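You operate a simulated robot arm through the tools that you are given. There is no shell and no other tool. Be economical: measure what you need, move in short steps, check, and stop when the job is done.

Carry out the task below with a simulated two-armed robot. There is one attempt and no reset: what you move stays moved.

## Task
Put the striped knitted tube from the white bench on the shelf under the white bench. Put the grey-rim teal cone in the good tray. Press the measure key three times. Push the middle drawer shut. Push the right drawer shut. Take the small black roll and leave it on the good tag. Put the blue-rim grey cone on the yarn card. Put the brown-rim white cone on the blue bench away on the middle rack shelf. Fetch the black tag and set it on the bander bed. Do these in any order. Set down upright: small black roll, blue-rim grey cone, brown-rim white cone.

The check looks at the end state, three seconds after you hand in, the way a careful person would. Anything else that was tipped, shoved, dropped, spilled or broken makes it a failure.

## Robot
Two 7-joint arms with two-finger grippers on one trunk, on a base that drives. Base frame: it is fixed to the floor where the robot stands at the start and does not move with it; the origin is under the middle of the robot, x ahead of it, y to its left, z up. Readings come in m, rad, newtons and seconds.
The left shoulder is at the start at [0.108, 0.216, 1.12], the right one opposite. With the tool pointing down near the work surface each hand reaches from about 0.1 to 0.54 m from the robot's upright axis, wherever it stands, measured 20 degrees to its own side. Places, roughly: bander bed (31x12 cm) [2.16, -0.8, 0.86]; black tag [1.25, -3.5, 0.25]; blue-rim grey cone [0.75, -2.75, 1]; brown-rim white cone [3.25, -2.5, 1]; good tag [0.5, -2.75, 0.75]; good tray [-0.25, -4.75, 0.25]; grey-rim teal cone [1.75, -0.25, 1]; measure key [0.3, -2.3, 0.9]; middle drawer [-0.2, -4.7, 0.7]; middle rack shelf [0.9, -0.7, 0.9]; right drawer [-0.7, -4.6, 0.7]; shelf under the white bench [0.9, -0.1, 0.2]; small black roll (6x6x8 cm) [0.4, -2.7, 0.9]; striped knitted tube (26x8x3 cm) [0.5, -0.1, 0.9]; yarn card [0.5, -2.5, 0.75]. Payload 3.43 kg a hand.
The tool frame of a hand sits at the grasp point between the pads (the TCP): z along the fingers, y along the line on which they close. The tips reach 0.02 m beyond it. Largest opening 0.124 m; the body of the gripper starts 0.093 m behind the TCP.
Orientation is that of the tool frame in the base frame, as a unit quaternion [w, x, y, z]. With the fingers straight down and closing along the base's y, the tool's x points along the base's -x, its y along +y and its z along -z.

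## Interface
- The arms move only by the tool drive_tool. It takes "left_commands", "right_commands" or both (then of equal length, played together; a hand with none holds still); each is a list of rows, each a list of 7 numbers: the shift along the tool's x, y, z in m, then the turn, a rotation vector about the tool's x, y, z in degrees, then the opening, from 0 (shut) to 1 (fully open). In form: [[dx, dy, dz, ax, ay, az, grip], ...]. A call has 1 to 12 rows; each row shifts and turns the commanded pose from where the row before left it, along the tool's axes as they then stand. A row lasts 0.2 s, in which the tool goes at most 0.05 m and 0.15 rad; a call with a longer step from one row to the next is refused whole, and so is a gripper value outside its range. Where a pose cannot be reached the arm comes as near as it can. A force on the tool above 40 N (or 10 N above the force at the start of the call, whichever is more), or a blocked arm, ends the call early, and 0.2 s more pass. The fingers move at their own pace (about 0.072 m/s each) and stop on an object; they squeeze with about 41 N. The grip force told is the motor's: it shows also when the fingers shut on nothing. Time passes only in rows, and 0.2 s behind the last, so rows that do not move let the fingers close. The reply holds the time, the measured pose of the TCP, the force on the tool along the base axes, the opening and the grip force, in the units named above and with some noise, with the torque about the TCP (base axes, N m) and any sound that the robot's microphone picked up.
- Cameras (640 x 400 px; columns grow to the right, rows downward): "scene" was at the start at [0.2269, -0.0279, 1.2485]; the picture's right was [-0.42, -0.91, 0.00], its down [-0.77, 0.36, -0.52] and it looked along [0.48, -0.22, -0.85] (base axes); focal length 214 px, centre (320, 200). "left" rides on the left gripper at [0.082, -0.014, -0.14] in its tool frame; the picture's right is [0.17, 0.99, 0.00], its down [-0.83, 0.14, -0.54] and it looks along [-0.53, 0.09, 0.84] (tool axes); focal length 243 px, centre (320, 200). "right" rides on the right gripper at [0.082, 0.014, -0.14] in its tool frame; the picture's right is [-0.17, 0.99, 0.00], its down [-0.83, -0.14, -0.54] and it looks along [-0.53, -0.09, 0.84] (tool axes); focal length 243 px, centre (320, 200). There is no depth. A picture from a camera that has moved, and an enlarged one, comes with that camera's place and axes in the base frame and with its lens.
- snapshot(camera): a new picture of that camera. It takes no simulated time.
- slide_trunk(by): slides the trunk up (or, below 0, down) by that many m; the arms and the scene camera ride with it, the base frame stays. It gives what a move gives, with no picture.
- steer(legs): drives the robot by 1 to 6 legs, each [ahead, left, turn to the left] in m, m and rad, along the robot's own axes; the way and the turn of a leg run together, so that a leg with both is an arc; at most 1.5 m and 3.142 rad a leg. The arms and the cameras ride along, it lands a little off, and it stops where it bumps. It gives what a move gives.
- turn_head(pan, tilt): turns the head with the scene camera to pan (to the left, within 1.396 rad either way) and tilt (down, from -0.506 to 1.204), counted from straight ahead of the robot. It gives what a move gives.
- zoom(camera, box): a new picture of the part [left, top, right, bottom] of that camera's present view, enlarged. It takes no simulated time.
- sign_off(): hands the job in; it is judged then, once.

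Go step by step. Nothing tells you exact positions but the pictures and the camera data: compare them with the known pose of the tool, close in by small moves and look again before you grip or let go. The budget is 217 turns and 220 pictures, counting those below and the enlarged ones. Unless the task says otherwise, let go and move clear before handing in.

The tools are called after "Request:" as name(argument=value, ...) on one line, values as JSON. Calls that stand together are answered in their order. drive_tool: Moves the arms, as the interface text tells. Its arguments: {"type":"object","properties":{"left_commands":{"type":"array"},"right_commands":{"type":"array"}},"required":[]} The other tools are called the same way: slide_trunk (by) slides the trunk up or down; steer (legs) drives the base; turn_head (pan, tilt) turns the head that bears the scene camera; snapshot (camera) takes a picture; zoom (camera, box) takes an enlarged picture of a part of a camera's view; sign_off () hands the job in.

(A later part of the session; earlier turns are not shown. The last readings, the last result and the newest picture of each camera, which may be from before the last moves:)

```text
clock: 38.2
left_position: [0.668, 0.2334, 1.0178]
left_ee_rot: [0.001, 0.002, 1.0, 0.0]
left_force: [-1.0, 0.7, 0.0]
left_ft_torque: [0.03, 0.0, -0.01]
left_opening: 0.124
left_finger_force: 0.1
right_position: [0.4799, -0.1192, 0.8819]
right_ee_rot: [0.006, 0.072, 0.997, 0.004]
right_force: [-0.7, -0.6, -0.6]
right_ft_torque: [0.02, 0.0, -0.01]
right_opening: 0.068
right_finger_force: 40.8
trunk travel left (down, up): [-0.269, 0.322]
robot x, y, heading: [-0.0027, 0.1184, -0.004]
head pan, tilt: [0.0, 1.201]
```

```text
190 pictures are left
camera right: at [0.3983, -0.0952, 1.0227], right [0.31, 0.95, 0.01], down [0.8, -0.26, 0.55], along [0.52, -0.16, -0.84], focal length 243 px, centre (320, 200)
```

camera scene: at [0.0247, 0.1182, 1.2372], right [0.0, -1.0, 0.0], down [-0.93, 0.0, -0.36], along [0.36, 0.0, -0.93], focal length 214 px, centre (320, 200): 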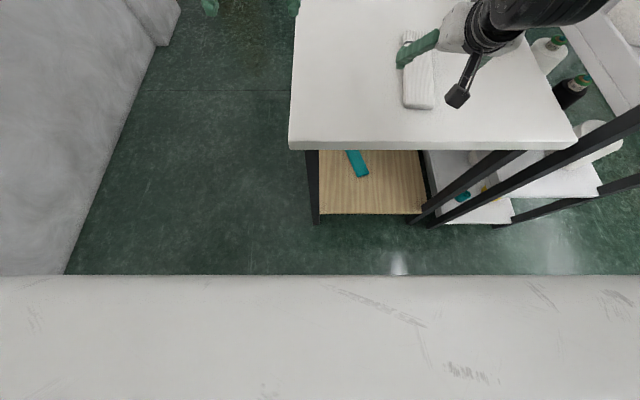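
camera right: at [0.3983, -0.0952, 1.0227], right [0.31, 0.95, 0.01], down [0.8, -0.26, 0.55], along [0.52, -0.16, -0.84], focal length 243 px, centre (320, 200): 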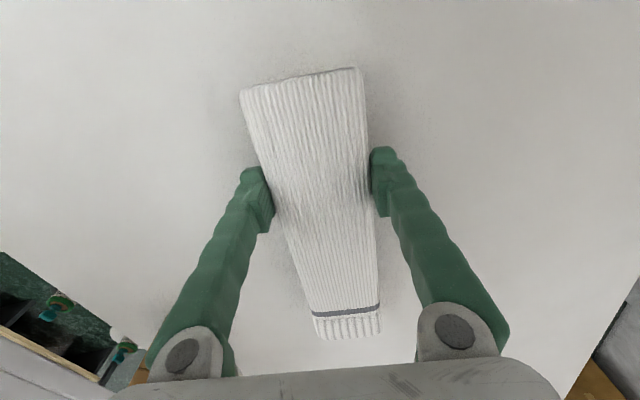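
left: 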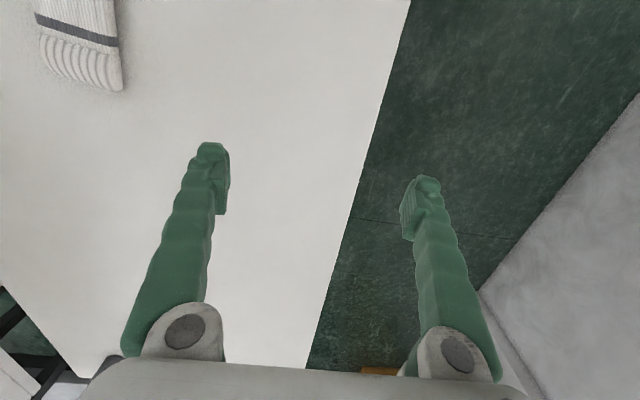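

Request:
drive_tool(right_commands=[[0, 0, -0.015, 0, 0, 0, 0], [0, 0, -0.02, 0, 0, 0, 0], [0, 0, -0.02, 0, 0, 0, 0]])

Request:
steer(legs=[[-0.2, 0, 0], [-0.24, -0.12, 0]])

Request:
snapshot(camera="right")

Request:
snapshot(camera="scene")

```text
clock: 39.0
left_position: [0.6678, 0.2333, 1.0179]
left_ee_rot: [0.001, 0.002, 1.0, 0.0]
left_force: [0.2, 0.6, 0.3]
left_ft_torque: [0.02, 0.03, 0.01]
left_opening: 0.1241
left_finger_force: 0.1
right_position: [0.4781, -0.1183, 0.9377]
right_ee_rot: [0.007, 0.074, 0.997, 0.002]
right_force: [0.6, -0.1, -0.1]
right_ft_torque: [0.01, 0.01, 0.01]
right_opening: 0.0676
right_finger_force: 40.7
trunk travel left (down, up): [-0.269, 0.322]
robot x, y, heading: [-0.0024, 0.1194, -0.003]
head pan, tilt: [0.0, 1.201]
```

```text
clock: 42.7
left_position: [0.2263, 0.1113, 1.0178]
left_ee_rot: [0.001, 0.002, 1.0, 0.001]
left_force: [-0.2, 0.0, -0.4]
left_ft_torque: [-0.02, 0.03, -0.01]
left_opening: 0.1241
left_finger_force: 0.1
right_position: [0.0367, -0.24, 0.9384]
right_ee_rot: [0.007, 0.075, 0.997, 0.003]
right_force: [0.0, 0.5, 0.2]
right_ft_torque: [-0.02, 0.0, -0.01]
right_opening: 0.0679
right_finger_force: 41.2
trunk travel left (down, up): [-0.269, 0.322]
robot x, y, heading: [-0.446, -0.0069, -0.002]
head pan, tilt: [0.0, 1.201]
```

```text
189 pictures are left
camera right: at [-0.045, -0.215, 1.0778], right [0.31, 0.95, 0.01], down [0.79, -0.26, 0.55], along [0.53, -0.16, -0.84], focal length 243 px, centre (320, 200)
```

right: 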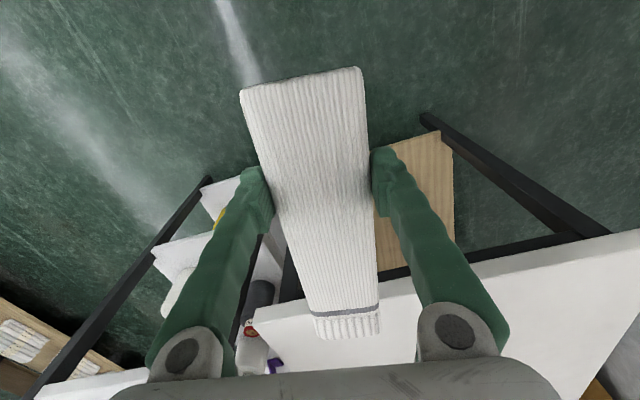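

```text
188 pictures are left
camera scene: at [-0.2245, -0.004, 1.2371], right [0.0, -1.0, 0.0], down [-0.93, 0.0, -0.36], along [0.36, 0.0, -0.93], focal length 214 px, centre (320, 200)
```

scene: 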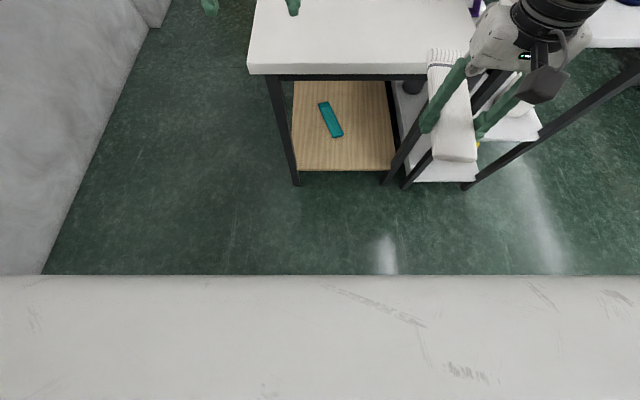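

Request:
drive_tool(left_commands=[[0.038, 0.012, -0.02, 0, 0, 0, 0.5], [0.038, 0.012, -0.02, 0, 0, 0, 0.5], [0.038, 0.012, -0.02, 0, 0, 0, 0.5], [0.038, 0.012, -0.02, 0, 0, 0, 0.5], [0.038, 0.012, -0.02, 0, 0, 0, 0.5], [0.038, 0.012, -0.02, 0, 0, 0, 0.5], [0.038, 0.012, -0.02, 0, 0, 0, 0.5]])

Request:
slide_trunk(by=-0.26)

Request:
drive_tool(right_commands=[[0, 0, 0.04, 0, 0, 0, 0], [0, 0, 0.04, 0, 0, 0, 0], [0, 0, 0.04, 0, 0, 0, 0], [0, 0, 0.04, 0, 0, 0, 0], [0, 0, 0.04, 0, 0, 0, 0]])

Request:
snapshot(camera="scene")

```text
clock: 44.3
left_position: [0.0572, 0.1716, 1.0425]
left_ee_rot: [-0.001, 0.003, 1.0, -0.001]
left_force: [-0.4, 0.0, 0.8]
left_ft_torque: [0.0, -0.01, 0.0]
left_opening: 0.0621
left_finger_force: 0.1
left hand out of reach, approached as far as the arm can: row 3, 4, 5, 6, 7
right_position: [0.0372, -0.2406, 0.9384]
right_ee_rot: [0.007, 0.075, 0.997, 0.003]
right_force: [-0.3, -0.1, -0.2]
right_ft_torque: [0.01, 0.04, -0.01]
right_opening: 0.0677
right_finger_force: 41.0
trunk travel left (down, up): [-0.269, 0.322]
robot x, y, heading: [-0.4432, -0.0057, -0.006]
head pan, tilt: [0.0, 1.201]
```

```text
clock: 47.0
left_position: [0.1097, 0.1701, 0.7117]
left_ee_rot: [-0.092, 0.004, 0.996, 0.0]
left_force: [0.6, 0.0, 0.4]
left_ft_torque: [-0.03, -0.04, -0.02]
left_opening: 0.0621
left_finger_force: 0.0
right_position: [0.0363, -0.2396, 0.6789]
right_ee_rot: [0.007, 0.075, 0.997, 0.003]
right_force: [0.8, 0.3, 0.1]
right_ft_torque: [0.03, 0.03, -0.02]
right_opening: 0.0678
right_finger_force: 40.9
trunk travel left (down, up): [-0.009, 0.582]
robot x, y, heading: [-0.4503, -0.0034, -0.005]
head pan, tilt: [0.0, 1.201]
```

```text
clock: 48.1
left_position: [0.1111, 0.17, 0.7118]
left_ee_rot: [-0.092, 0.003, 0.996, -0.002]
left_force: [0.9, -0.3, 0.1]
left_ft_torque: [0.01, 0.01, -0.01]
left_opening: 0.0619
left_finger_force: 0.0
right_position: [0.0392, -0.2384, 0.4788]
right_ee_rot: [0.008, 0.074, 0.997, 0.002]
right_force: [0.2, -0.2, -0.7]
right_ft_torque: [-0.01, 0.0, 0.03]
right_opening: 0.0681
right_finger_force: 40.6
trunk travel left (down, up): [-0.009, 0.582]
robot x, y, heading: [-0.4484, -0.0061, -0.002]
head pan, tilt: [0.0, 1.201]
```

```text
187 pictures are left
camera scene: at [-0.1371, -0.0046, 0.9626], right [0.0, -1.0, 0.0], down [-0.93, 0.0, -0.36], along [0.36, 0.0, -0.93], focal length 214 px, centre (320, 200)
```

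scene: 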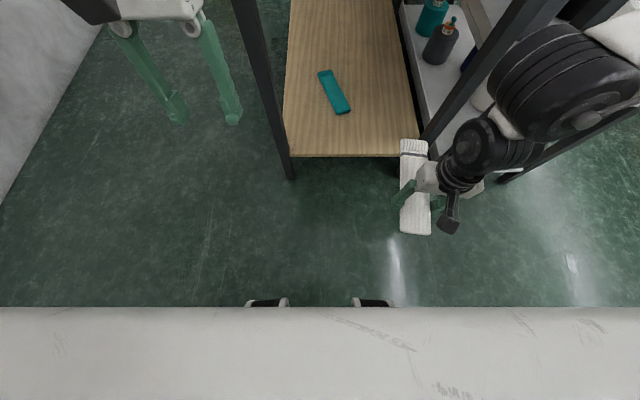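

Request:
drive_tool(left_commands=[[0.02, 0.04, -0.01, 0, 0, 0, 0.5], [0.02, 0.04, -0.01, 0, 0, 0, 0.5], [0.02, 0.04, -0.01, 0, 0, 0, 0.5], [0.02, 0.04, -0.01, 0, 0, 0, 0.5], [0.02, 0.04, -0.01, 0, 0, 0, 0.5], [0.02, 0.04, -0.01, 0, 0, 0, 0.5]])

Request:
drive_tool(right_commands=[[0, 0, 0.04, 0, 0, 0, 0], [0, 0, 0.04, 0, 0, 0, 0], [0, 0, 0.04, 0, 0, 0, 0], [0, 0, 0.03, 0, 0, 0, 0]])

Request:
snapshot(camera="scene")

Request:
snapshot(camera="right")

```text
clock: 49.5
left_position: [0.0068, 0.3197, 0.6401]
left_ee_rot: [-0.092, 0.003, 0.996, -0.003]
left_force: [-0.2, 0.4, -0.6]
left_ft_torque: [0.01, -0.03, 0.01]
left_opening: 0.0618
left_finger_force: 0.1
left hand out of reach, approached as far as the arm can: row 1, 2, 3, 4, 5, 6
right_position: [0.039, -0.237, 0.4792]
right_ee_rot: [0.007, 0.076, 0.997, 0.002]
right_force: [0.0, -0.4, -0.3]
right_ft_torque: [0.03, 0.01, -0.01]
right_opening: 0.0678
right_finger_force: 41.5
trunk travel left (down, up): [-0.009, 0.582]
robot x, y, heading: [-0.4426, -0.0026, -0.009]
head pan, tilt: [0.0, 1.201]
```

```text
clock: 50.5
left_position: [0.0061, 0.3192, 0.6409]
left_ee_rot: [-0.092, 0.004, 0.996, -0.002]
left_force: [0.1, -0.5, 0.6]
left_ft_torque: [0.01, 0.0, -0.02]
left_opening: 0.062
left_finger_force: 0.0
right_position: [0.0339, -0.2398, 0.3756]
right_ee_rot: [0.011, 0.079, 0.997, -0.001]
right_force: [-0.2, 0.1, -0.3]
right_ft_torque: [0.02, 0.0, -0.02]
right_opening: 0.0679
right_finger_force: 41.3
right hand out of reach, approached as far as the arm can: row 3, 4
trunk travel left (down, up): [-0.009, 0.582]
robot x, y, heading: [-0.4469, -0.0019, -0.003]
head pan, tilt: [0.0, 1.201]
```

```text
186 pictures are left
camera scene: at [-0.1377, -0.0044, 0.9628], right [0.0, -1.0, 0.0], down [-0.93, 0.0, -0.36], along [0.36, 0.0, -0.93], focal length 214 px, centre (320, 200)
```

scene: 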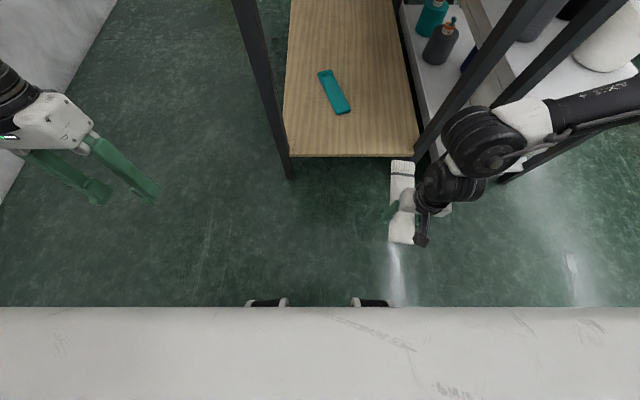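

```text
185 pictures are left
camera right: at [-0.0473, -0.2145, 0.5151], right [0.32, 0.95, 0.0], down [0.79, -0.27, 0.56], along [0.53, -0.18, -0.83], focal length 243 px, centre (320, 200)
```

right: 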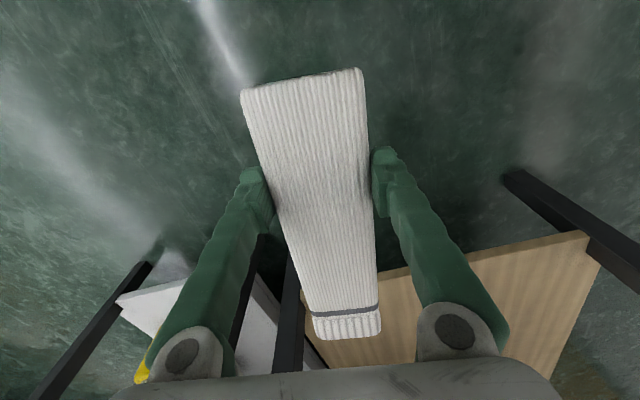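

Request:
drive_tool(right_commands=[[-0.03, -0.03, 0, 0, 0, 0, 0], [-0.03, -0.03, 0, 0, 0, 0, 0], [0, 0, 0.03, 0, 0, 0, 0], [0, 0, 0.03, 0, 0, 0, 0]])

Request:
drive_tool(right_commands=[[0, -0.04, 0.0, 0, 0, 0, 0], [0, -0.04, 0, 0, 0, 0, 0], [0, 0, 0.03, 0, 0, 0, 0], [0, 0, 0.03, 0, 0, 0, 0]])

Request:
drive_tool(right_commands=[[0.04, 0, 0.0, 0, 0, 0, 0], [0.04, 0, 0, 0, 0, 0, 0], [0.04, 0, 0, 0, 0, 0, 0], [0, 0, 0.03, 0, 0, 0, 0], [0, 0, 0.03, 0, 0, 0, 0]])

Request:
snapshot(camera="scene")

```text
clock: 51.5
left_position: [0.0062, 0.3197, 0.641]
left_ee_rot: [-0.093, 0.004, 0.996, -0.001]
left_force: [0.4, 0.2, 0.7]
left_ft_torque: [0.02, -0.05, -0.01]
left_opening: 0.0619
left_finger_force: 0.1
right_position: [0.0186, -0.2351, 0.3546]
right_ee_rot: [0.009, 0.078, 0.997, -0.001]
right_force: [0.1, -0.2, 0.3]
right_ft_torque: [0.01, 0.0, -0.07]
right_opening: 0.068
right_finger_force: 41.1
right hand out of reach, approached as far as the arm can: row 1, 2, 3, 4
trunk travel left (down, up): [-0.009, 0.582]
robot x, y, heading: [-0.4472, -0.0031, -0.007]
head pan, tilt: [0.0, 1.201]
```

```text
clock: 52.5
left_position: [0.0062, 0.319, 0.6402]
left_ee_rot: [-0.093, 0.004, 0.996, -0.002]
left_force: [0.6, -0.9, -0.2]
left_ft_torque: [0.01, 0.01, 0.02]
left_opening: 0.0619
left_finger_force: 0.0
right_position: [0.0017, -0.2295, 0.3356]
right_ee_rot: [0.01, 0.077, 0.997, 0.0]
right_force: [-0.2, 0.0, 0.5]
right_ft_torque: [0.01, 0.01, -0.02]
right_opening: 0.0678
right_finger_force: 41.0
right hand out of reach, approached as far as the arm can: row 1, 2, 3, 4
trunk travel left (down, up): [-0.009, 0.582]
robot x, y, heading: [-0.4461, -0.0006, -0.006]
head pan, tilt: [0.0, 1.201]
```

```text
clock: 53.8
left_position: [0.0069, 0.3197, 0.6395]
left_ee_rot: [-0.092, 0.002, 0.996, -0.001]
left_force: [-0.3, 0.7, -0.4]
left_ft_torque: [0.02, -0.03, -0.02]
left_opening: 0.0618
left_finger_force: 0.0
right_position: [-0.1032, -0.2434, 0.2993]
right_ee_rot: [0.007, 0.075, 0.997, 0.004]
right_force: [0.0, 0.1, -0.5]
right_ft_torque: [0.03, 0.02, 0.03]
right_opening: 0.068
right_finger_force: 41.4
right hand out of reach, approached as far as the arm can: row 2, 3
trunk travel left (down, up): [-0.009, 0.582]
robot x, y, heading: [-0.4475, -0.0057, 0.002]
head pan, tilt: [0.0, 1.201]
```

```text
184 pictures are left
camera scene: at [-0.1375, -0.0045, 0.9627], right [0.0, -1.0, 0.0], down [-0.93, 0.0, -0.36], along [0.36, 0.0, -0.93], focal length 214 px, centre (320, 200)
```

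scene: 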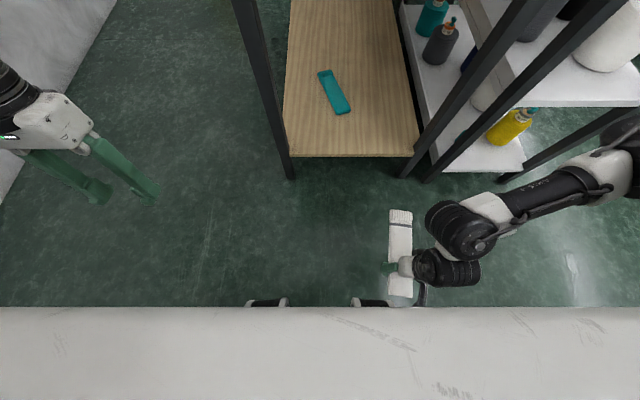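

Request:
drive_tool(right_commands=[[0, 0, 0, 0, -8, 0, 0], [0, 0, 0, 0, -8, 0, 0], [0, 0, 0, 0, -8, 0, 0], [-0.03, 0, 0.0, 0, 0, 0, 0], [-0.03, 0, 0, 0, 0, 0, 0], [-0.03, 0, 0, 0, 0, 0, 0]])

Request:
snapshot(camera="right")

```text
clock: 55.1
left_position: [0.0067, 0.3207, 0.6408]
left_ee_rot: [-0.093, 0.003, 0.996, -0.001]
left_force: [0.3, 0.6, -0.4]
left_ft_torque: [0.0, 0.01, -0.01]
left_opening: 0.062
left_finger_force: 0.0
right_position: [-0.0645, -0.2485, 0.3006]
right_ee_rot: [0.008, 0.076, 0.997, 0.003]
right_force: [-0.1, 0.0, -0.3]
right_ft_torque: [0.0, 0.04, 0.01]
right_opening: 0.0679
right_finger_force: 41.3
right hand out of reach, approached as far as the arm can: row 1, 2, 3, 5, 6
trunk travel left (down, up): [-0.009, 0.582]
robot x, y, heading: [-0.4444, -0.004, -0.003]
head pan, tilt: [0.0, 1.201]
```

```text
183 pictures are left
camera right: at [-0.1457, -0.223, 0.4413], right [0.31, 0.95, 0.01], down [0.79, -0.27, 0.55], along [0.53, -0.17, -0.83], focal length 243 px, centre (320, 200)
```

right: 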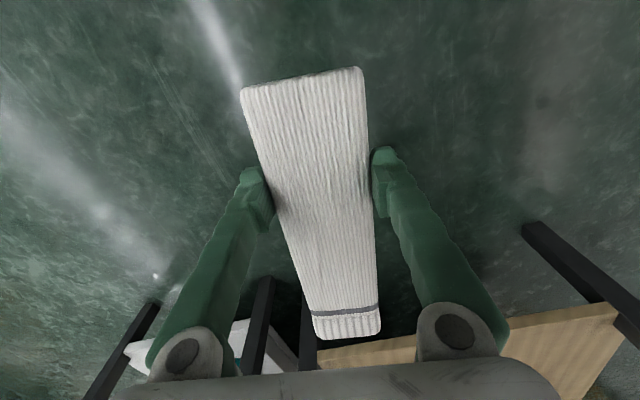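

Request:
drive_tool(right_commands=[[0, 0, -0.04, 0, 0, 0, 0], [-0.04, 0, -0.03, 0, 0, 0, 0], [-0.04, 0, -0.03, 0, 0, 0, 0], [-0.04, 0, -0.02, 0, -4, 0, 0], [-0.04, 0, -0.01, 0, -5, 0, 0], [-0.04, 0, 0, 0, -5, 0, 0], [-0.04, 0, 0.0, 0, -5, 0, 0]])

Request:
snapshot(camera="scene")

```text
clock: 56.8
left_position: [0.0068, 0.3191, 0.6401]
left_ee_rot: [-0.092, 0.003, 0.996, -0.002]
left_force: [-0.8, -0.7, 0.1]
left_ft_torque: [-0.04, -0.01, -0.02]
left_opening: 0.0621
left_finger_force: 0.0
right_position: [0.1258, -0.278, 0.4723]
right_ee_rot: [0.122, 0.081, 0.989, -0.007]
right_force: [0.1, -1.6, -1.2]
right_ft_torque: [-0.01, 0.0, -0.01]
right_opening: 0.0676
right_finger_force: 41.3
right hand out of reach, approached as far as the arm can: row 5, 6, 7
trunk travel left (down, up): [-0.009, 0.582]
robot x, y, heading: [-0.4434, -0.003, -0.005]
head pan, tilt: [0.0, 1.201]
```

```text
182 pictures are left
camera scene: at [-0.1378, -0.0043, 0.9628], right [0.0, -1.0, 0.0], down [-0.93, 0.0, -0.36], along [0.36, 0.0, -0.93], focal length 214 px, centre (320, 200)
```

scene: 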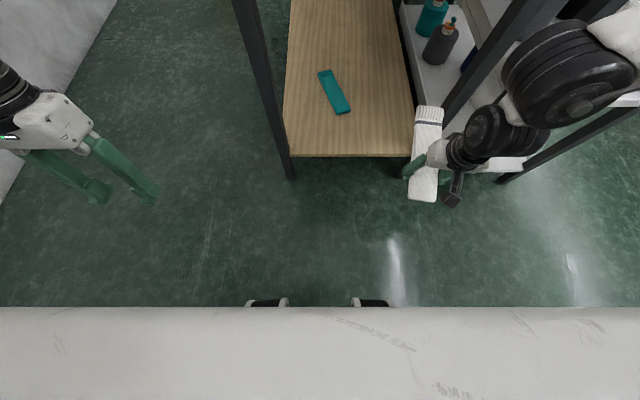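

Request:
drive_tool(right_commands=[[0, 0, 0, 0, 0, -8, 0], [0, 0, 0, 0, 0, -8, 0], [0, 0, 0, 0, 0, -8, 0], [0, 0, 0, 0, 0, -8, 0], [0, 0, 0.04, 0, 0, 0, 0], [0, 0, 0.04, 0, 0, 0, 0], [0, 0, 0.04, 0, 0, 0, 0]])

```text
clock: 58.4
left_position: [0.007, 0.3204, 0.6405]
left_ee_rot: [-0.092, 0.003, 0.996, -0.002]
left_force: [-0.7, 0.7, 0.1]
left_ft_torque: [0.02, -0.01, -0.01]
left_opening: 0.062
left_finger_force: 0.1
right_position: [0.1256, -0.2777, 0.472]
right_ee_rot: [0.122, 0.081, 0.989, -0.007]
right_force: [0.7, 0.3, 0.3]
right_ft_torque: [-0.01, 0.05, 0.02]
right_opening: 0.0677
right_finger_force: 40.7
right hand out of reach, approached as far as the arm can: row 1, 2, 3, 4, 5, 6, 7
trunk travel left (down, up): [-0.009, 0.582]
robot x, y, heading: [-0.4431, -0.0042, -0.002]
head pan, tilt: [0.0, 1.201]
```

Request:
drive_tool(right_commands=[[0, 0, 0, 0, 0, 8, 0], [0, 0, 0, 0, 0, 8, 0], [0, 0, 0, 0, 0, 8, 0], [0, 0, 0, 0, 0, 8, 0], [0, 0, 0.03, 0, 0, 0, 0], [0, 0, 0.03, 0, 0, 0, 0], [0, 0, 0.03, 0, 0, 0, 0]])

Request:
snapshot(camera="scene")

```text
clock: 60.0
left_position: [0.0066, 0.3197, 0.6394]
left_ee_rot: [-0.092, 0.003, 0.996, -0.001]
left_force: [-0.3, 0.4, -0.8]
left_ft_torque: [-0.03, 0.02, -0.03]
left_opening: 0.0621
left_finger_force: 0.0
right_position: [0.1482, -0.2784, 0.3852]
right_ee_rot: [0.119, 0.351, 0.928, 0.028]
right_force: [0.4, 0.2, -1.2]
right_ft_torque: [-0.02, 0.0, 0.01]
right_opening: 0.0678
right_finger_force: 41.0
trunk travel left (down, up): [-0.009, 0.582]
robot x, y, heading: [-0.4463, -0.0042, -0.003]
head pan, tilt: [0.0, 1.201]
```

```text
181 pictures are left
camera scene: at [-0.1373, -0.0046, 0.9627], right [0.0, -1.0, 0.0], down [-0.93, 0.0, -0.36], along [0.36, 0.0, -0.93], focal length 214 px, centre (320, 200)
```

scene: 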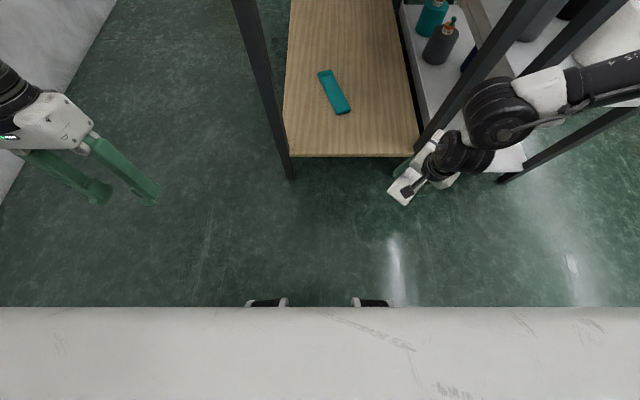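

Request:
drive_tool(right_commands=[[0, 0, 0, 0, 7, 0, 0], [0, 0, 0, 0, 7, 0, 0], [0, 0, 0, 0, 0, 8, 0], [0, 0, 0, 0, 0, 8, 0], [0, 0, 0, 0, 0, 8, 0], [0, 0, 0.03, 0, 0, 8, 0], [0, 0, 0.04, 0, 0, 8, 0], [0, 0, 0.04, 0, 0, 0, 0], [0, 0, 0.03, 0, 0, 0, 0]])

Request:
snapshot(camera="scene")

Request:
snapshot(camera="left")

```text
clock: 62.0
left_position: [0.0067, 0.3185, 0.6397]
left_ee_rot: [-0.092, 0.003, 0.996, -0.001]
left_force: [-0.2, -0.4, -0.6]
left_ft_torque: [-0.01, 0.02, 0.0]
left_opening: 0.0621
left_finger_force: 0.1
right_position: [0.1552, -0.2613, 0.247]
right_ee_rot: [-0.019, 0.644, 0.762, 0.067]
right_force: [1.0, 0.2, 0.7]
right_ft_torque: [0.01, -0.01, 0.02]
right_opening: 0.0677
right_finger_force: 40.9
trunk travel left (down, up): [-0.009, 0.582]
robot x, y, heading: [-0.4438, -0.0045, -0.006]
head pan, tilt: [0.0, 1.201]
```

```text
180 pictures are left
camera scene: at [-0.1375, -0.0046, 0.9627], right [0.0, -1.0, 0.0], down [-0.93, 0.0, -0.36], along [0.36, 0.0, -0.93], focal length 214 px, centre (320, 200)
```

scene: 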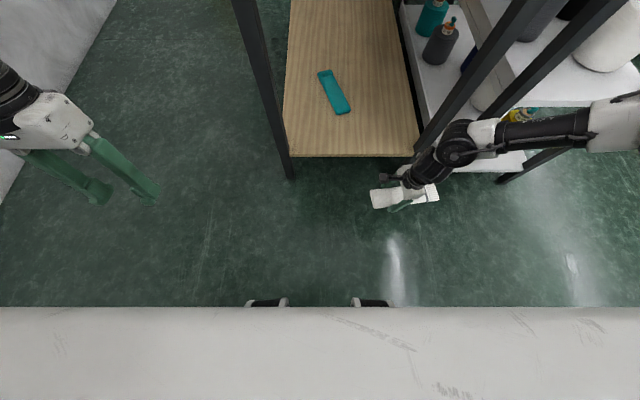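

```text
179 pictures are left
camera left: at [-0.0496, 0.3054, 0.7928], right [-0.16, 0.99, 0.03], down [0.92, 0.14, 0.38], along [0.37, 0.08, -0.93], focal length 243 px, centre (320, 200)
```

left: 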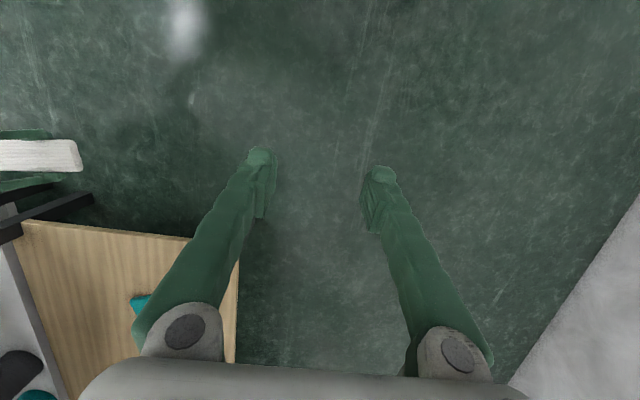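

Request:
drive_tool(right_commands=[[0, -0.03, -0.03, 0, 0, 0, 0], [0, -0.03, -0.03, 0, 0, 0, 0], [0, -0.03, -0.03, 0, 0, 0, 0], [0, -0.03, -0.03, 0, 0, 0, 0], [0, -0.03, -0.03, 0, 0, 0, 0], [0, -0.03, -0.03, 0, 0, 0, 0]])

Request:
turn_head(pan=0.8, tilt=0.7)

Request:
snapshot(camera="scene")

Request:
turn_head(pan=-1.0, tilt=0.6)

Request:
snapshot(camera="scene")

```text
clock: 63.4
left_position: [0.0058, 0.3206, 0.6399]
left_ee_rot: [-0.093, 0.003, 0.996, -0.002]
left_force: [-0.6, 0.5, 0.4]
left_ft_torque: [-0.02, -0.01, -0.04]
left_opening: 0.0619
left_finger_force: 0.0
right_position: [-0.0349, -0.315, 0.4108]
right_ee_rot: [-0.019, 0.644, 0.762, 0.068]
right_force: [0.6, -0.4, -0.1]
right_ft_torque: [0.05, 0.01, 0.0]
right_opening: 0.0678
right_finger_force: 40.9
trunk travel left (down, up): [-0.009, 0.582]
robot x, y, heading: [-0.4442, -0.0043, -0.004]
head pan, tilt: [0.0, 1.201]
```

```text
clock: 64.5
left_position: [0.0059, 0.3206, 0.6405]
left_ee_rot: [-0.092, 0.003, 0.996, -0.001]
left_force: [-0.6, -0.7, -0.9]
left_ft_torque: [-0.04, -0.01, 0.01]
left_opening: 0.0619
left_finger_force: 0.0
right_position: [-0.0347, -0.3148, 0.4099]
right_ee_rot: [-0.02, 0.644, 0.762, 0.068]
right_force: [0.1, -0.6, -0.8]
right_ft_torque: [0.01, 0.02, 0.0]
right_opening: 0.0679
right_finger_force: 40.5
trunk travel left (down, up): [-0.009, 0.582]
robot x, y, heading: [-0.4441, -0.004, 0.0]
head pan, tilt: [0.799, 0.7]
```

```text
178 pictures are left
camera scene: at [-0.1341, 0.0565, 0.9987], right [0.71, -0.7, 0.0], down [-0.45, -0.46, -0.76], along [0.54, 0.55, -0.64], focal length 214 px, centre (320, 200)
```

scene: 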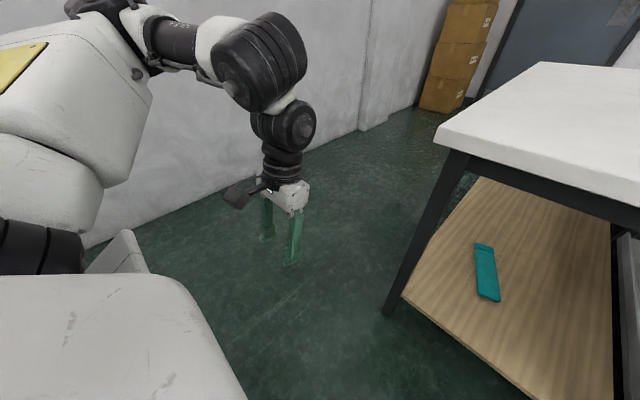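

```text
clock: 66.3
left_position: [0.0069, 0.3185, 0.6402]
left_ee_rot: [-0.092, 0.004, 0.996, -0.001]
left_force: [0.2, 0.1, 0.3]
left_ft_torque: [0.0, 0.0, 0.0]
left_opening: 0.0617
left_finger_force: 0.0
right_position: [-0.0337, -0.3152, 0.4106]
right_ee_rot: [-0.019, 0.644, 0.762, 0.067]
right_force: [-0.3, -0.4, 0.3]
right_ft_torque: [0.01, -0.01, 0.0]
right_opening: 0.0681
right_finger_force: 41.0
trunk travel left (down, up): [-0.009, 0.582]
robot x, y, heading: [-0.4443, -0.0049, -0.004]
head pan, tilt: [-1.0, 0.6]
```

```text
177 pictures are left
camera scene: at [-0.146, -0.0787, 1.0074], right [-0.84, -0.54, 0.0], down [-0.3, 0.48, -0.83], along [0.44, -0.7, -0.56], focal length 214 px, centre (320, 200)
```

scene: 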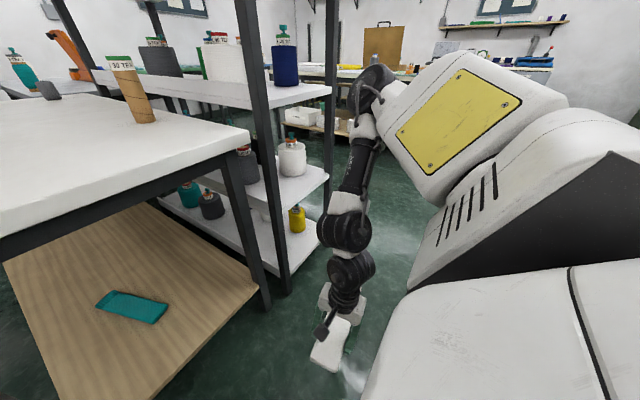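

Request:
drive_tool(right_commands=[[0, 0.03, 0.03, 0, 0, 0, 0], [0, 0.03, 0.03, 0, 0, 0, 0], [0, 0.03, 0.03, 0, 0, 0, 0], [0, 0.03, 0.03, 0, 0, 0, 0], [0, 0.03, 0.03, 0, 0, 0, 0], [0, 0.03, 0.03, 0, 0, 0, 0]])

Request:
snapshot(camera="scene")

Request:
turn_head(pan=-0.8, tilt=0.4)

Request:
snapshot(camera="scene")

```text
clock: 67.7
left_position: [0.0064, 0.3198, 0.6401]
left_ee_rot: [-0.093, 0.003, 0.996, -0.002]
left_force: [-0.6, 0.1, 0.1]
left_ft_torque: [-0.02, 0.01, -0.02]
left_opening: 0.0621
left_finger_force: 0.1
right_position: [0.1554, -0.2628, 0.2473]
right_ee_rot: [-0.021, 0.644, 0.762, 0.066]
right_force: [-0.2, 0.9, -0.1]
right_ft_torque: [0.0, 0.05, -0.03]
right_opening: 0.0676
right_finger_force: 40.6
trunk travel left (down, up): [-0.009, 0.582]
robot x, y, heading: [-0.4463, -0.004, -0.007]
head pan, tilt: [-1.0, 0.6]
```

```text
176 pictures are left
camera scene: at [-0.1457, -0.0789, 1.0073], right [-0.84, -0.54, 0.0], down [-0.3, 0.48, -0.82], along [0.44, -0.7, -0.57], focal length 214 px, centre (320, 200)
```

scene: 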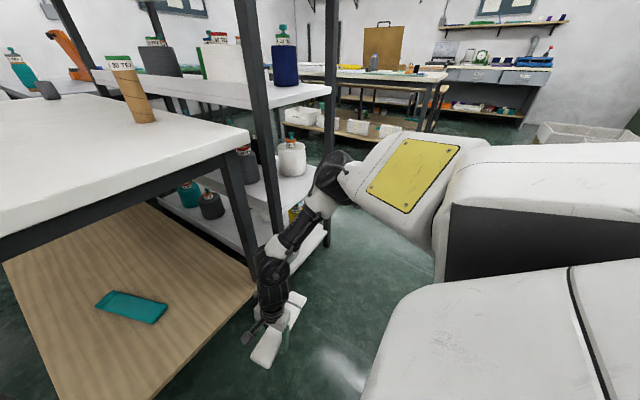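

```text
clock: 68.4
left_position: [0.0063, 0.3181, 0.6406]
left_ee_rot: [-0.093, 0.003, 0.996, -0.001]
left_force: [-1.0, -0.5, 0.0]
left_ft_torque: [-0.02, 0.01, 0.0]
left_opening: 0.062
left_finger_force: 0.0
right_position: [0.1545, -0.263, 0.2483]
right_ee_rot: [-0.019, 0.643, 0.762, 0.067]
right_force: [0.1, -0.9, -0.5]
right_ft_torque: [0.04, -0.02, -0.03]
right_opening: 0.068
right_finger_force: 41.2
trunk travel left (down, up): [-0.009, 0.582]
robot x, y, heading: [-0.4459, -0.0045, -0.003]
head pan, tilt: [-0.799, 0.4]
```

```text
175 pictures are left
camera scene: at [-0.1292, -0.0708, 1.0255], right [-0.72, -0.69, 0.0], down [-0.27, 0.28, -0.92], along [0.64, -0.66, -0.39], focal length 214 px, centre (320, 200)
```

scene: 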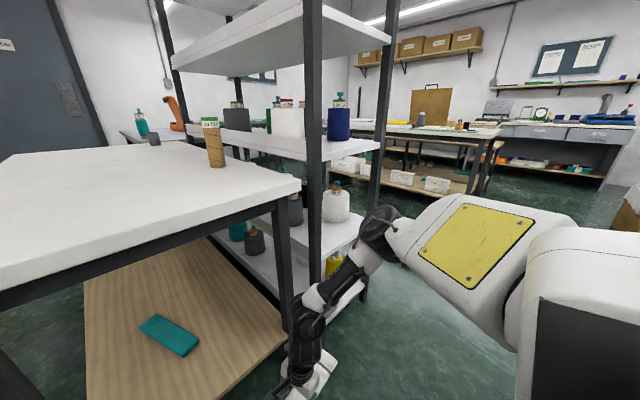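

Request:
drive_tool(right_commands=[[0, -0.03, -0.03, 0, 0, 0, 0], [0, -0.03, -0.03, 0, 0, 0, 0], [0, -0.03, -0.03, 0, 0, 0, 0], [0, -0.03, -0.03, 0, 0, 0, 0], [0, -0.03, -0.03, 0, 0, 0, 0], [0, -0.03, -0.03, 0, 0, 0, 0]])

Request:
steer(legs=[[0, 0.95, 0], [0, 0, -1.571]])

Request:
turn_head(pan=0.4, tilt=0.5)

Request:
snapshot(camera="scene")

```text
clock: 69.8
left_position: [0.0057, 0.3192, 0.6406]
left_ee_rot: [-0.092, 0.003, 0.996, -0.001]
left_force: [-0.7, -1.1, -0.5]
left_ft_torque: [0.01, 0.02, 0.02]
left_opening: 0.062
left_finger_force: 0.1
right_position: [-0.0315, -0.3137, 0.4118]
right_ee_rot: [-0.019, 0.644, 0.762, 0.067]
right_force: [-0.5, -0.6, -0.5]
right_ft_torque: [-0.02, 0.01, -0.02]
right_opening: 0.0677
right_finger_force: 40.8
trunk travel left (down, up): [-0.009, 0.582]
robot x, y, heading: [-0.4444, -0.0015, -0.002]
head pan, tilt: [-0.799, 0.4]
```

```text
clock: 81.0
left_position: [0.0135, 1.2, 0.644]
left_ee_rot: [-0.091, 0.01, 0.996, 0.002]
left_force: [-0.8, 0.2, -1.2]
left_ft_torque: [0.03, 0.0, 0.01]
left_opening: 0.0619
left_finger_force: 0.0
right_position: [-0.0295, 0.5705, 0.4115]
right_ee_rot: [-0.02, 0.648, 0.758, 0.07]
right_force: [0.1, -0.3, -1.2]
right_ft_torque: [0.04, 0.04, 0.01]
right_opening: 0.0678
right_finger_force: 40.7
trunk travel left (down, up): [-0.009, 0.582]
robot x, y, heading: [-0.4394, 0.8877, -0.016]
head pan, tilt: [-0.799, 0.4]
stopped in leg 1: the robot was blocked; the commanded pose is now the measured one
```

```text
clock: 82.4
left_position: [0.0143, 1.1998, 0.6411]
left_ee_rot: [-0.092, 0.01, 0.996, 0.003]
left_force: [0.2, -0.5, 0.8]
left_ft_torque: [-0.01, -0.01, -0.02]
left_opening: 0.0619
left_finger_force: 0.1
right_position: [-0.0283, 0.57, 0.4112]
right_ee_rot: [-0.021, 0.647, 0.759, 0.07]
right_force: [-0.1, -1.1, -1.1]
right_ft_torque: [0.05, -0.02, 0.03]
right_opening: 0.0679
right_finger_force: 40.6
trunk travel left (down, up): [-0.009, 0.582]
robot x, y, heading: [-0.4401, 0.8865, -0.012]
head pan, tilt: [0.4, 0.499]
```

```text
174 pictures are left
camera scene: at [-0.106, 0.912, 1.0173], right [0.38, -0.93, 0.0], down [-0.44, -0.17, -0.88], along [0.81, 0.33, -0.48], focal length 214 px, centre (320, 200)
```

scene: 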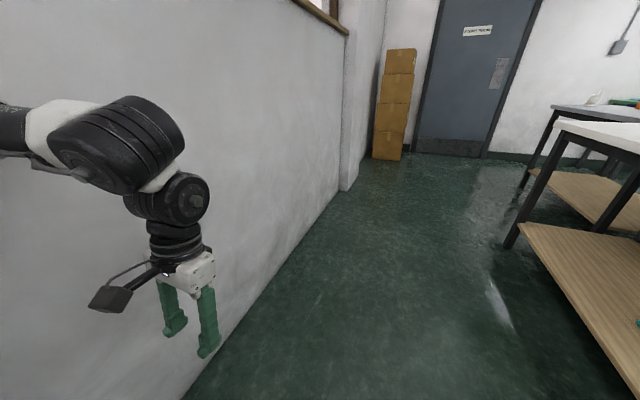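

Request:
steer(legs=[[0.15, -0.1, 0], [0, 0, -1.56]])

Request:
turn_head(pan=0.3, tilt=0.6)

Request:
snapshot(camera="scene")

```text
clock: 89.5
left_position: [0.0464, 0.3461, 0.6404]
left_ee_rot: [-0.068, 0.696, 0.712, 0.065]
left_force: [1.1, 0.7, -0.4]
left_ft_torque: [-0.04, -0.01, 0.01]
left_opening: 0.062
left_finger_force: 0.0
right_position: [-0.5878, 0.3623, 0.4126]
right_ee_rot: [0.034, 0.993, 0.099, 0.061]
right_force: [0.3, -0.5, 0.4]
right_ft_torque: [0.01, 0.0, -0.01]
right_opening: 0.0678
right_finger_force: 40.7
trunk travel left (down, up): [-0.009, 0.582]
robot x, y, heading: [-0.2933, 0.7869, -1.543]
head pan, tilt: [0.4, 0.499]
```

```text
clock: 90.2
left_position: [0.0458, 0.347, 0.6383]
left_ee_rot: [-0.068, 0.695, 0.713, 0.064]
left_force: [0.7, 1.7, -0.1]
left_ft_torque: [0.03, 0.02, 0.02]
left_opening: 0.0622
left_finger_force: 0.1
right_position: [-0.5874, 0.3616, 0.4118]
right_ee_rot: [0.034, 0.993, 0.1, 0.062]
right_force: [-0.1, 0.0, 0.2]
right_ft_torque: [-0.02, -0.01, 0.01]
right_opening: 0.0679
right_finger_force: 40.8
trunk travel left (down, up): [-0.009, 0.582]
robot x, y, heading: [-0.2908, 0.7876, -1.542]
head pan, tilt: [0.3, 0.6]
```

```text
173 pictures are left
camera scene: at [-0.2568, 0.4519, 1.0074], right [-0.95, -0.33, 0.0], down [-0.18, 0.53, -0.83], along [0.27, -0.78, -0.56], focal length 214 px, centre (320, 200)
```

scene: 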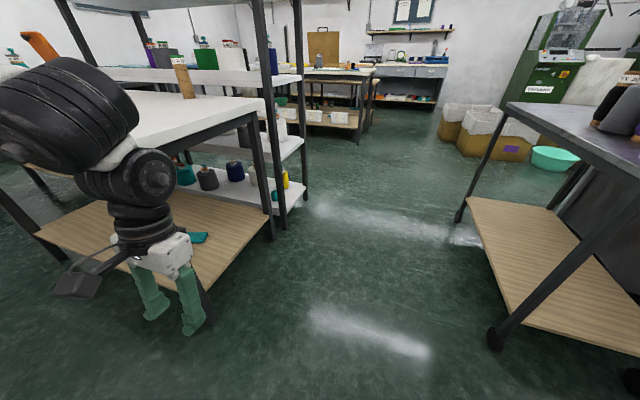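

Request:
steer(legs=[[0, 1.5, -0.02], [0, 0.05, 0]])

Request:
turn_head(pan=-0.5, tilt=0.7)

Request:
snapshot(camera="scene")

```text
clock: 111.3
left_position: [1.6088, 0.4146, 0.6389]
left_ee_rot: [-0.069, 0.689, 0.719, 0.063]
left_force: [-0.5, 0.1, -0.2]
left_ft_torque: [-0.02, 0.04, 0.04]
left_opening: 0.0619
left_finger_force: 0.1
right_position: [0.9767, 0.4192, 0.4129]
right_ee_rot: [0.033, 0.992, 0.109, 0.062]
right_force: [-0.1, 0.5, -0.7]
right_ft_torque: [0.01, 0.0, 0.01]
right_opening: 0.0677
right_finger_force: 41.4
trunk travel left (down, up): [-0.009, 0.582]
robot x, y, heading: [1.2618, 0.8522, -1.525]
head pan, tilt: [0.3, 0.6]
```

```text
clock: 112.4
left_position: [1.6077, 0.4139, 0.6394]
left_ee_rot: [-0.069, 0.689, 0.718, 0.064]
left_force: [-1.2, 0.5, -0.7]
left_ft_torque: [-0.01, 0.01, 0.01]
left_opening: 0.0622
left_finger_force: 0.2
right_position: [0.9763, 0.4195, 0.4127]
right_ee_rot: [0.033, 0.992, 0.109, 0.062]
right_force: [0.4, -0.2, -1.1]
right_ft_torque: [0.04, 0.0, 0.0]
right_opening: 0.068
right_finger_force: 41.5
trunk travel left (down, up): [-0.009, 0.582]
robot x, y, heading: [1.2623, 0.8466, -1.523]
head pan, tilt: [-0.499, 0.7]
```

```text
172 pictures are left
camera scene: at [1.2377, 0.521, 0.9988], right [-0.9, 0.44, 0.0], down [0.28, 0.58, -0.77], along [-0.33, -0.69, -0.64], focal length 214 px, centre (320, 200)
```

scene: 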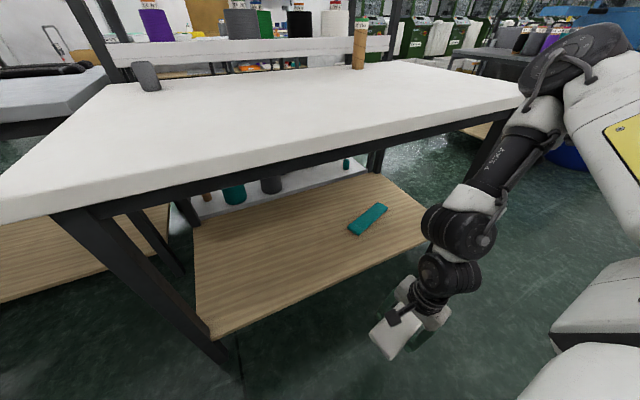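

Request:
drive_tool(right_commands=[[0, 0, 0, 0, -6.7, 0, 0], [0, 0, 0, 0, 0, 7, 0], [0, 0, 0, 0, 0, 5.5, 0], [0, 0.034, 0.03, 0, 0, 0, 0], [0, 0.034, 0.03, 0, 0, 0, 0], [0, 0.034, 0.03, 0, 0, 0, 0], [0, 0.034, 0.03, 0, 0, 0, 0], [0, 0.034, 0.02, 0, 0, 0, 0]])

Request:
snapshot(camera="scene")

Request:
snapshot(camera="right")

```text
clock: 114.2
left_position: [1.6097, 0.4151, 0.6404]
left_ee_rot: [-0.068, 0.689, 0.719, 0.063]
left_force: [-0.6, -0.1, -0.6]
left_ft_torque: [0.0, 0.01, 0.01]
left_opening: 0.062
left_finger_force: 0.0
right_position: [0.9778, 0.2402, 0.2864]
right_ee_rot: [0.037, 0.999, -0.002, 0.008]
right_force: [0.0, 0.1, -0.7]
right_ft_torque: [0.02, -0.04, -0.03]
right_opening: 0.0679
right_finger_force: 41.0
trunk travel left (down, up): [-0.009, 0.582]
robot x, y, heading: [1.26, 0.8491, -1.519]
head pan, tilt: [-0.499, 0.7]
```

```text
171 pictures are left
camera scene: at [1.2375, 0.5208, 0.9987], right [-0.9, 0.44, 0.0], down [0.28, 0.58, -0.76], along [-0.33, -0.69, -0.64], focal length 214 px, centre (320, 200)
```

scene: 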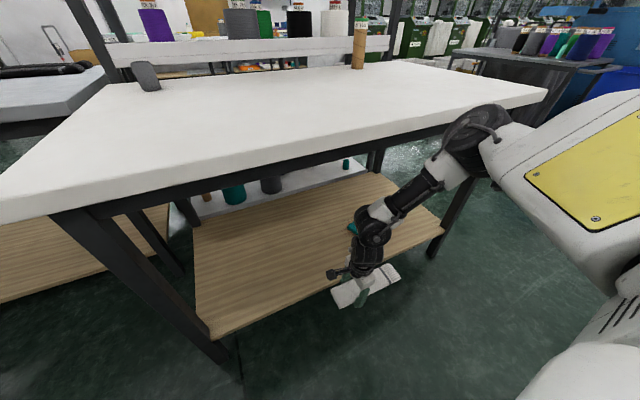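

```text
170 pictures are left
camera right: at [1.0568, 0.2356, 0.4281], right [-0.17, -0.98, 0.07], down [-0.84, 0.18, 0.51], along [-0.52, 0.03, -0.86], focal length 243 px, centre (320, 200)
```

right: 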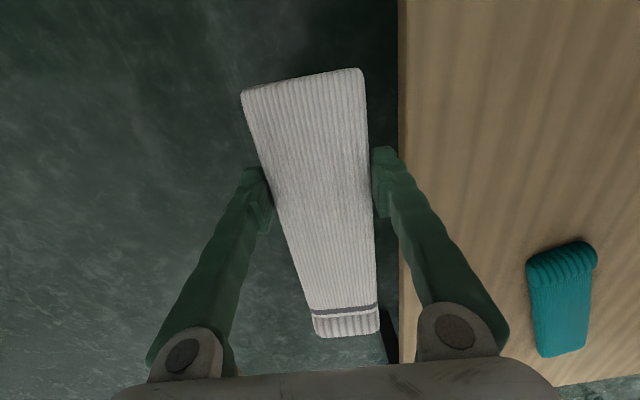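

Request:
drive_tool(right_commands=[[0, 0, 0, -8, 0, 0, 0], [0, 0, 0, -8, 0, 0, 0], [0, 0, 0, -8, 0, 0, 0], [0, 0, 0, -8, 0, 0, 0]])

Request:
snapshot(camera="scene")

```text
clock: 115.2
left_position: [1.6093, 0.4134, 0.6404]
left_ee_rot: [-0.068, 0.689, 0.719, 0.063]
left_force: [-0.3, 0.3, -0.6]
left_ft_torque: [-0.02, 0.01, -0.01]
left_opening: 0.0619
left_finger_force: 0.1
right_position: [0.9757, 0.2401, 0.2852]
right_ee_rot: [0.312, 0.95, -0.004, 0.008]
right_force: [-0.5, 0.7, -0.7]
right_ft_torque: [0.03, -0.02, -0.01]
right_opening: 0.0678
right_finger_force: 41.3
trunk travel left (down, up): [-0.009, 0.582]
robot x, y, heading: [1.2659, 0.852, -1.524]
head pan, tilt: [-0.499, 0.7]
```

```text
169 pictures are left
camera scene: at [1.2374, 0.521, 0.9987], right [-0.9, 0.44, 0.0], down [0.28, 0.58, -0.76], along [-0.33, -0.69, -0.64], focal length 214 px, centre (320, 200)
```

scene: 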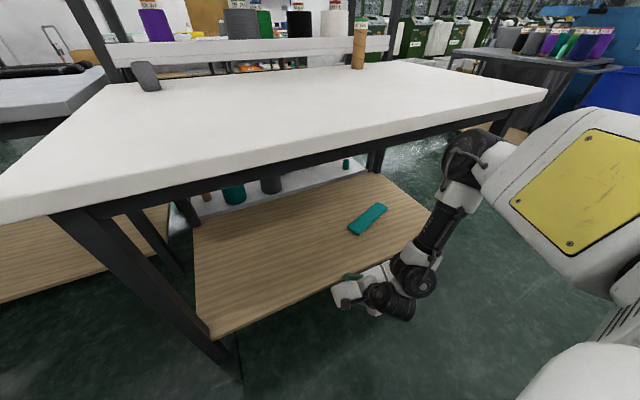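

Request:
drive_tool(right_commands=[[0, 0.021, 0.028, 0, 0, 0, 0], [0, 0.021, 0.028, 0, 0, 0, 0], [0, 0.021, 0.028, 0, 0, 0, 0]])

Request:
snapshot(camera="scene")

Request:
snapshot(camera="right")

```text
clock: 116.0
left_position: [1.6091, 0.4168, 0.6402]
left_ee_rot: [-0.068, 0.689, 0.719, 0.062]
left_force: [-0.4, 0.2, -1.4]
left_ft_torque: [0.0, -0.02, 0.01]
left_opening: 0.0619
left_finger_force: 0.0
right_position: [0.9779, 0.1435, 0.2555]
right_ee_rot: [0.31, 0.951, -0.004, 0.008]
right_force: [-2.1, 11.7, 11.3]
right_ft_torque: [0.58, 0.21, -0.27]
right_opening: 0.0678
right_finger_force: 41.2
trunk travel left (down, up): [-0.009, 0.582]
robot x, y, heading: [1.2614, 0.853, -1.521]
head pan, tilt: [-0.499, 0.7]
```

```text
168 pictures are left
camera scene: at [1.2378, 0.5228, 0.9993], right [-0.9, 0.44, 0.0], down [0.28, 0.58, -0.77], along [-0.33, -0.69, -0.64], focal length 214 px, centre (320, 200)
```

scene: 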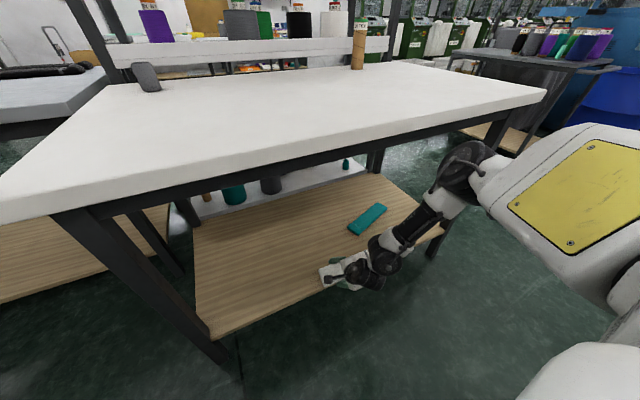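

```text
167 pictures are left
camera right: at [1.0565, 0.2135, 0.3787], right [-0.18, -0.8, 0.58], down [-0.83, 0.43, 0.34], along [-0.52, -0.42, -0.74], focal length 243 px, centre (320, 200)
```

right: 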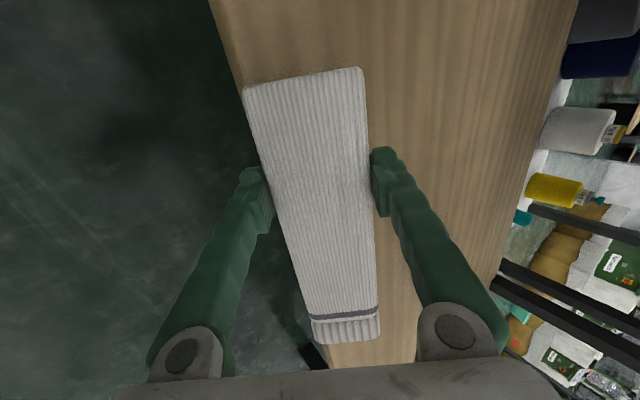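

Request:
drive_tool(right_commands=[[0, 0.018, -0.024, 0, 0, 0, 0], [0, 0.027, 0.019, 0, 0, 0, 0], [0, 0.027, 0.019, 0, 0, 0, 0]])

Request:
snapshot(camera="scene")

Request:
snapshot(camera="right")

```text
clock: 116.8
left_position: [1.6094, 0.4142, 0.6404]
left_ee_rot: [-0.068, 0.689, 0.719, 0.063]
left_force: [-1.0, 0.0, 0.7]
left_ft_torque: [0.02, -0.02, 0.0]
left_opening: 0.0621
left_finger_force: 0.0
right_position: [0.976, 0.0731, 0.2858]
right_ee_rot: [0.312, 0.95, -0.004, 0.008]
right_force: [0.4, -0.1, 0.5]
right_ft_torque: [0.0, -0.03, -0.01]
right_opening: 0.0677
right_finger_force: 41.0
trunk travel left (down, up): [-0.009, 0.582]
robot x, y, heading: [1.2642, 0.8481, -1.524]
head pan, tilt: [-0.499, 0.7]
```

```text
166 pictures are left
camera scene: at [1.2377, 0.521, 0.9987], right [-0.9, 0.44, 0.0], down [0.28, 0.58, -0.76], along [-0.33, -0.69, -0.64], focal length 214 px, centre (320, 200)
```

scene: 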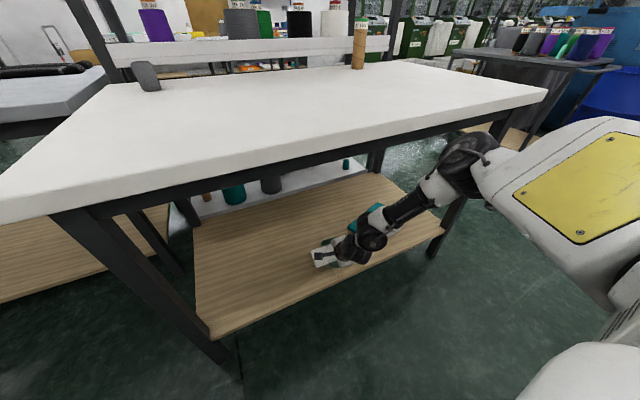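

```text
165 pictures are left
camera right: at [1.0562, 0.1437, 0.4094], right [-0.18, -0.79, 0.58], down [-0.84, 0.43, 0.34], along [-0.52, -0.42, -0.74], focal length 243 px, centre (320, 200)
```

right: 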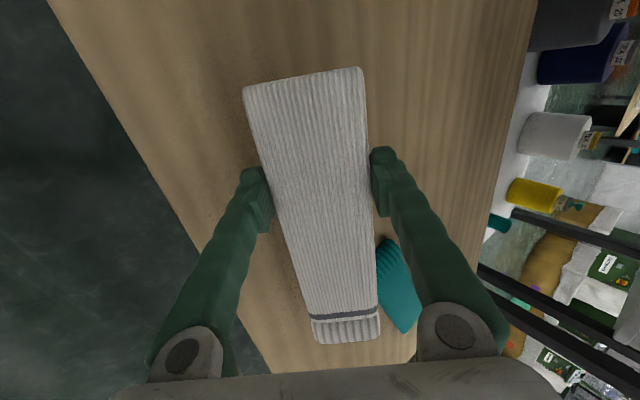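

Request:
drive_tool(right_commands=[[0, -0.0088, 0.012, 0, 0, 0, 0], [0, -0.0088, 0.012, 0, 0, 0, 0], [0, -0.0059, 0.008, 0, 0, 0, 0]])

Request:
snapshot(camera="right")

```text
clock: 117.4
left_position: [1.608, 0.4142, 0.6399]
left_ee_rot: [-0.068, 0.69, 0.718, 0.065]
left_force: [-0.5, -0.1, 0.6]
left_ft_torque: [-0.02, 0.01, 0.0]
left_opening: 0.0621
left_finger_force: 0.0
right_position: [0.9763, 0.0713, 0.2617]
right_ee_rot: [0.313, 0.95, -0.005, 0.008]
right_force: [-0.7, 6.4, 9.4]
right_ft_torque: [0.52, 0.12, -0.03]
right_opening: 0.068
right_finger_force: 41.3
trunk travel left (down, up): [-0.009, 0.582]
robot x, y, heading: [1.2631, 0.85, -1.524]
head pan, tilt: [-0.499, 0.7]
stopped in row 3 (right hand): the force on the tool passed its limit at 43 N (the readings are from after the stop); the commanded pose is now the measured one
```

```text
164 pictures are left
camera right: at [1.0567, 0.1433, 0.3849], right [-0.18, -0.79, 0.58], down [-0.84, 0.44, 0.34], along [-0.52, -0.43, -0.74], focal length 243 px, centre (320, 200)
```

right: 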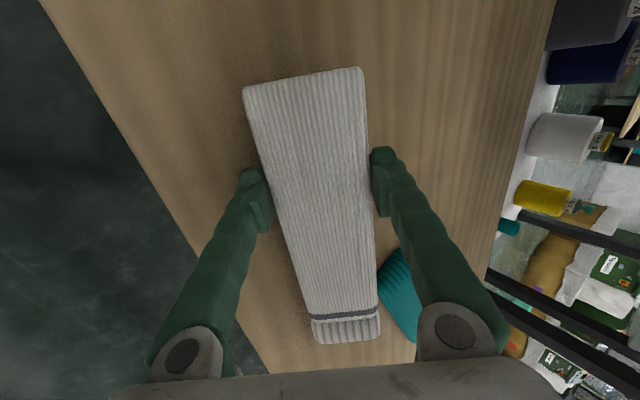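

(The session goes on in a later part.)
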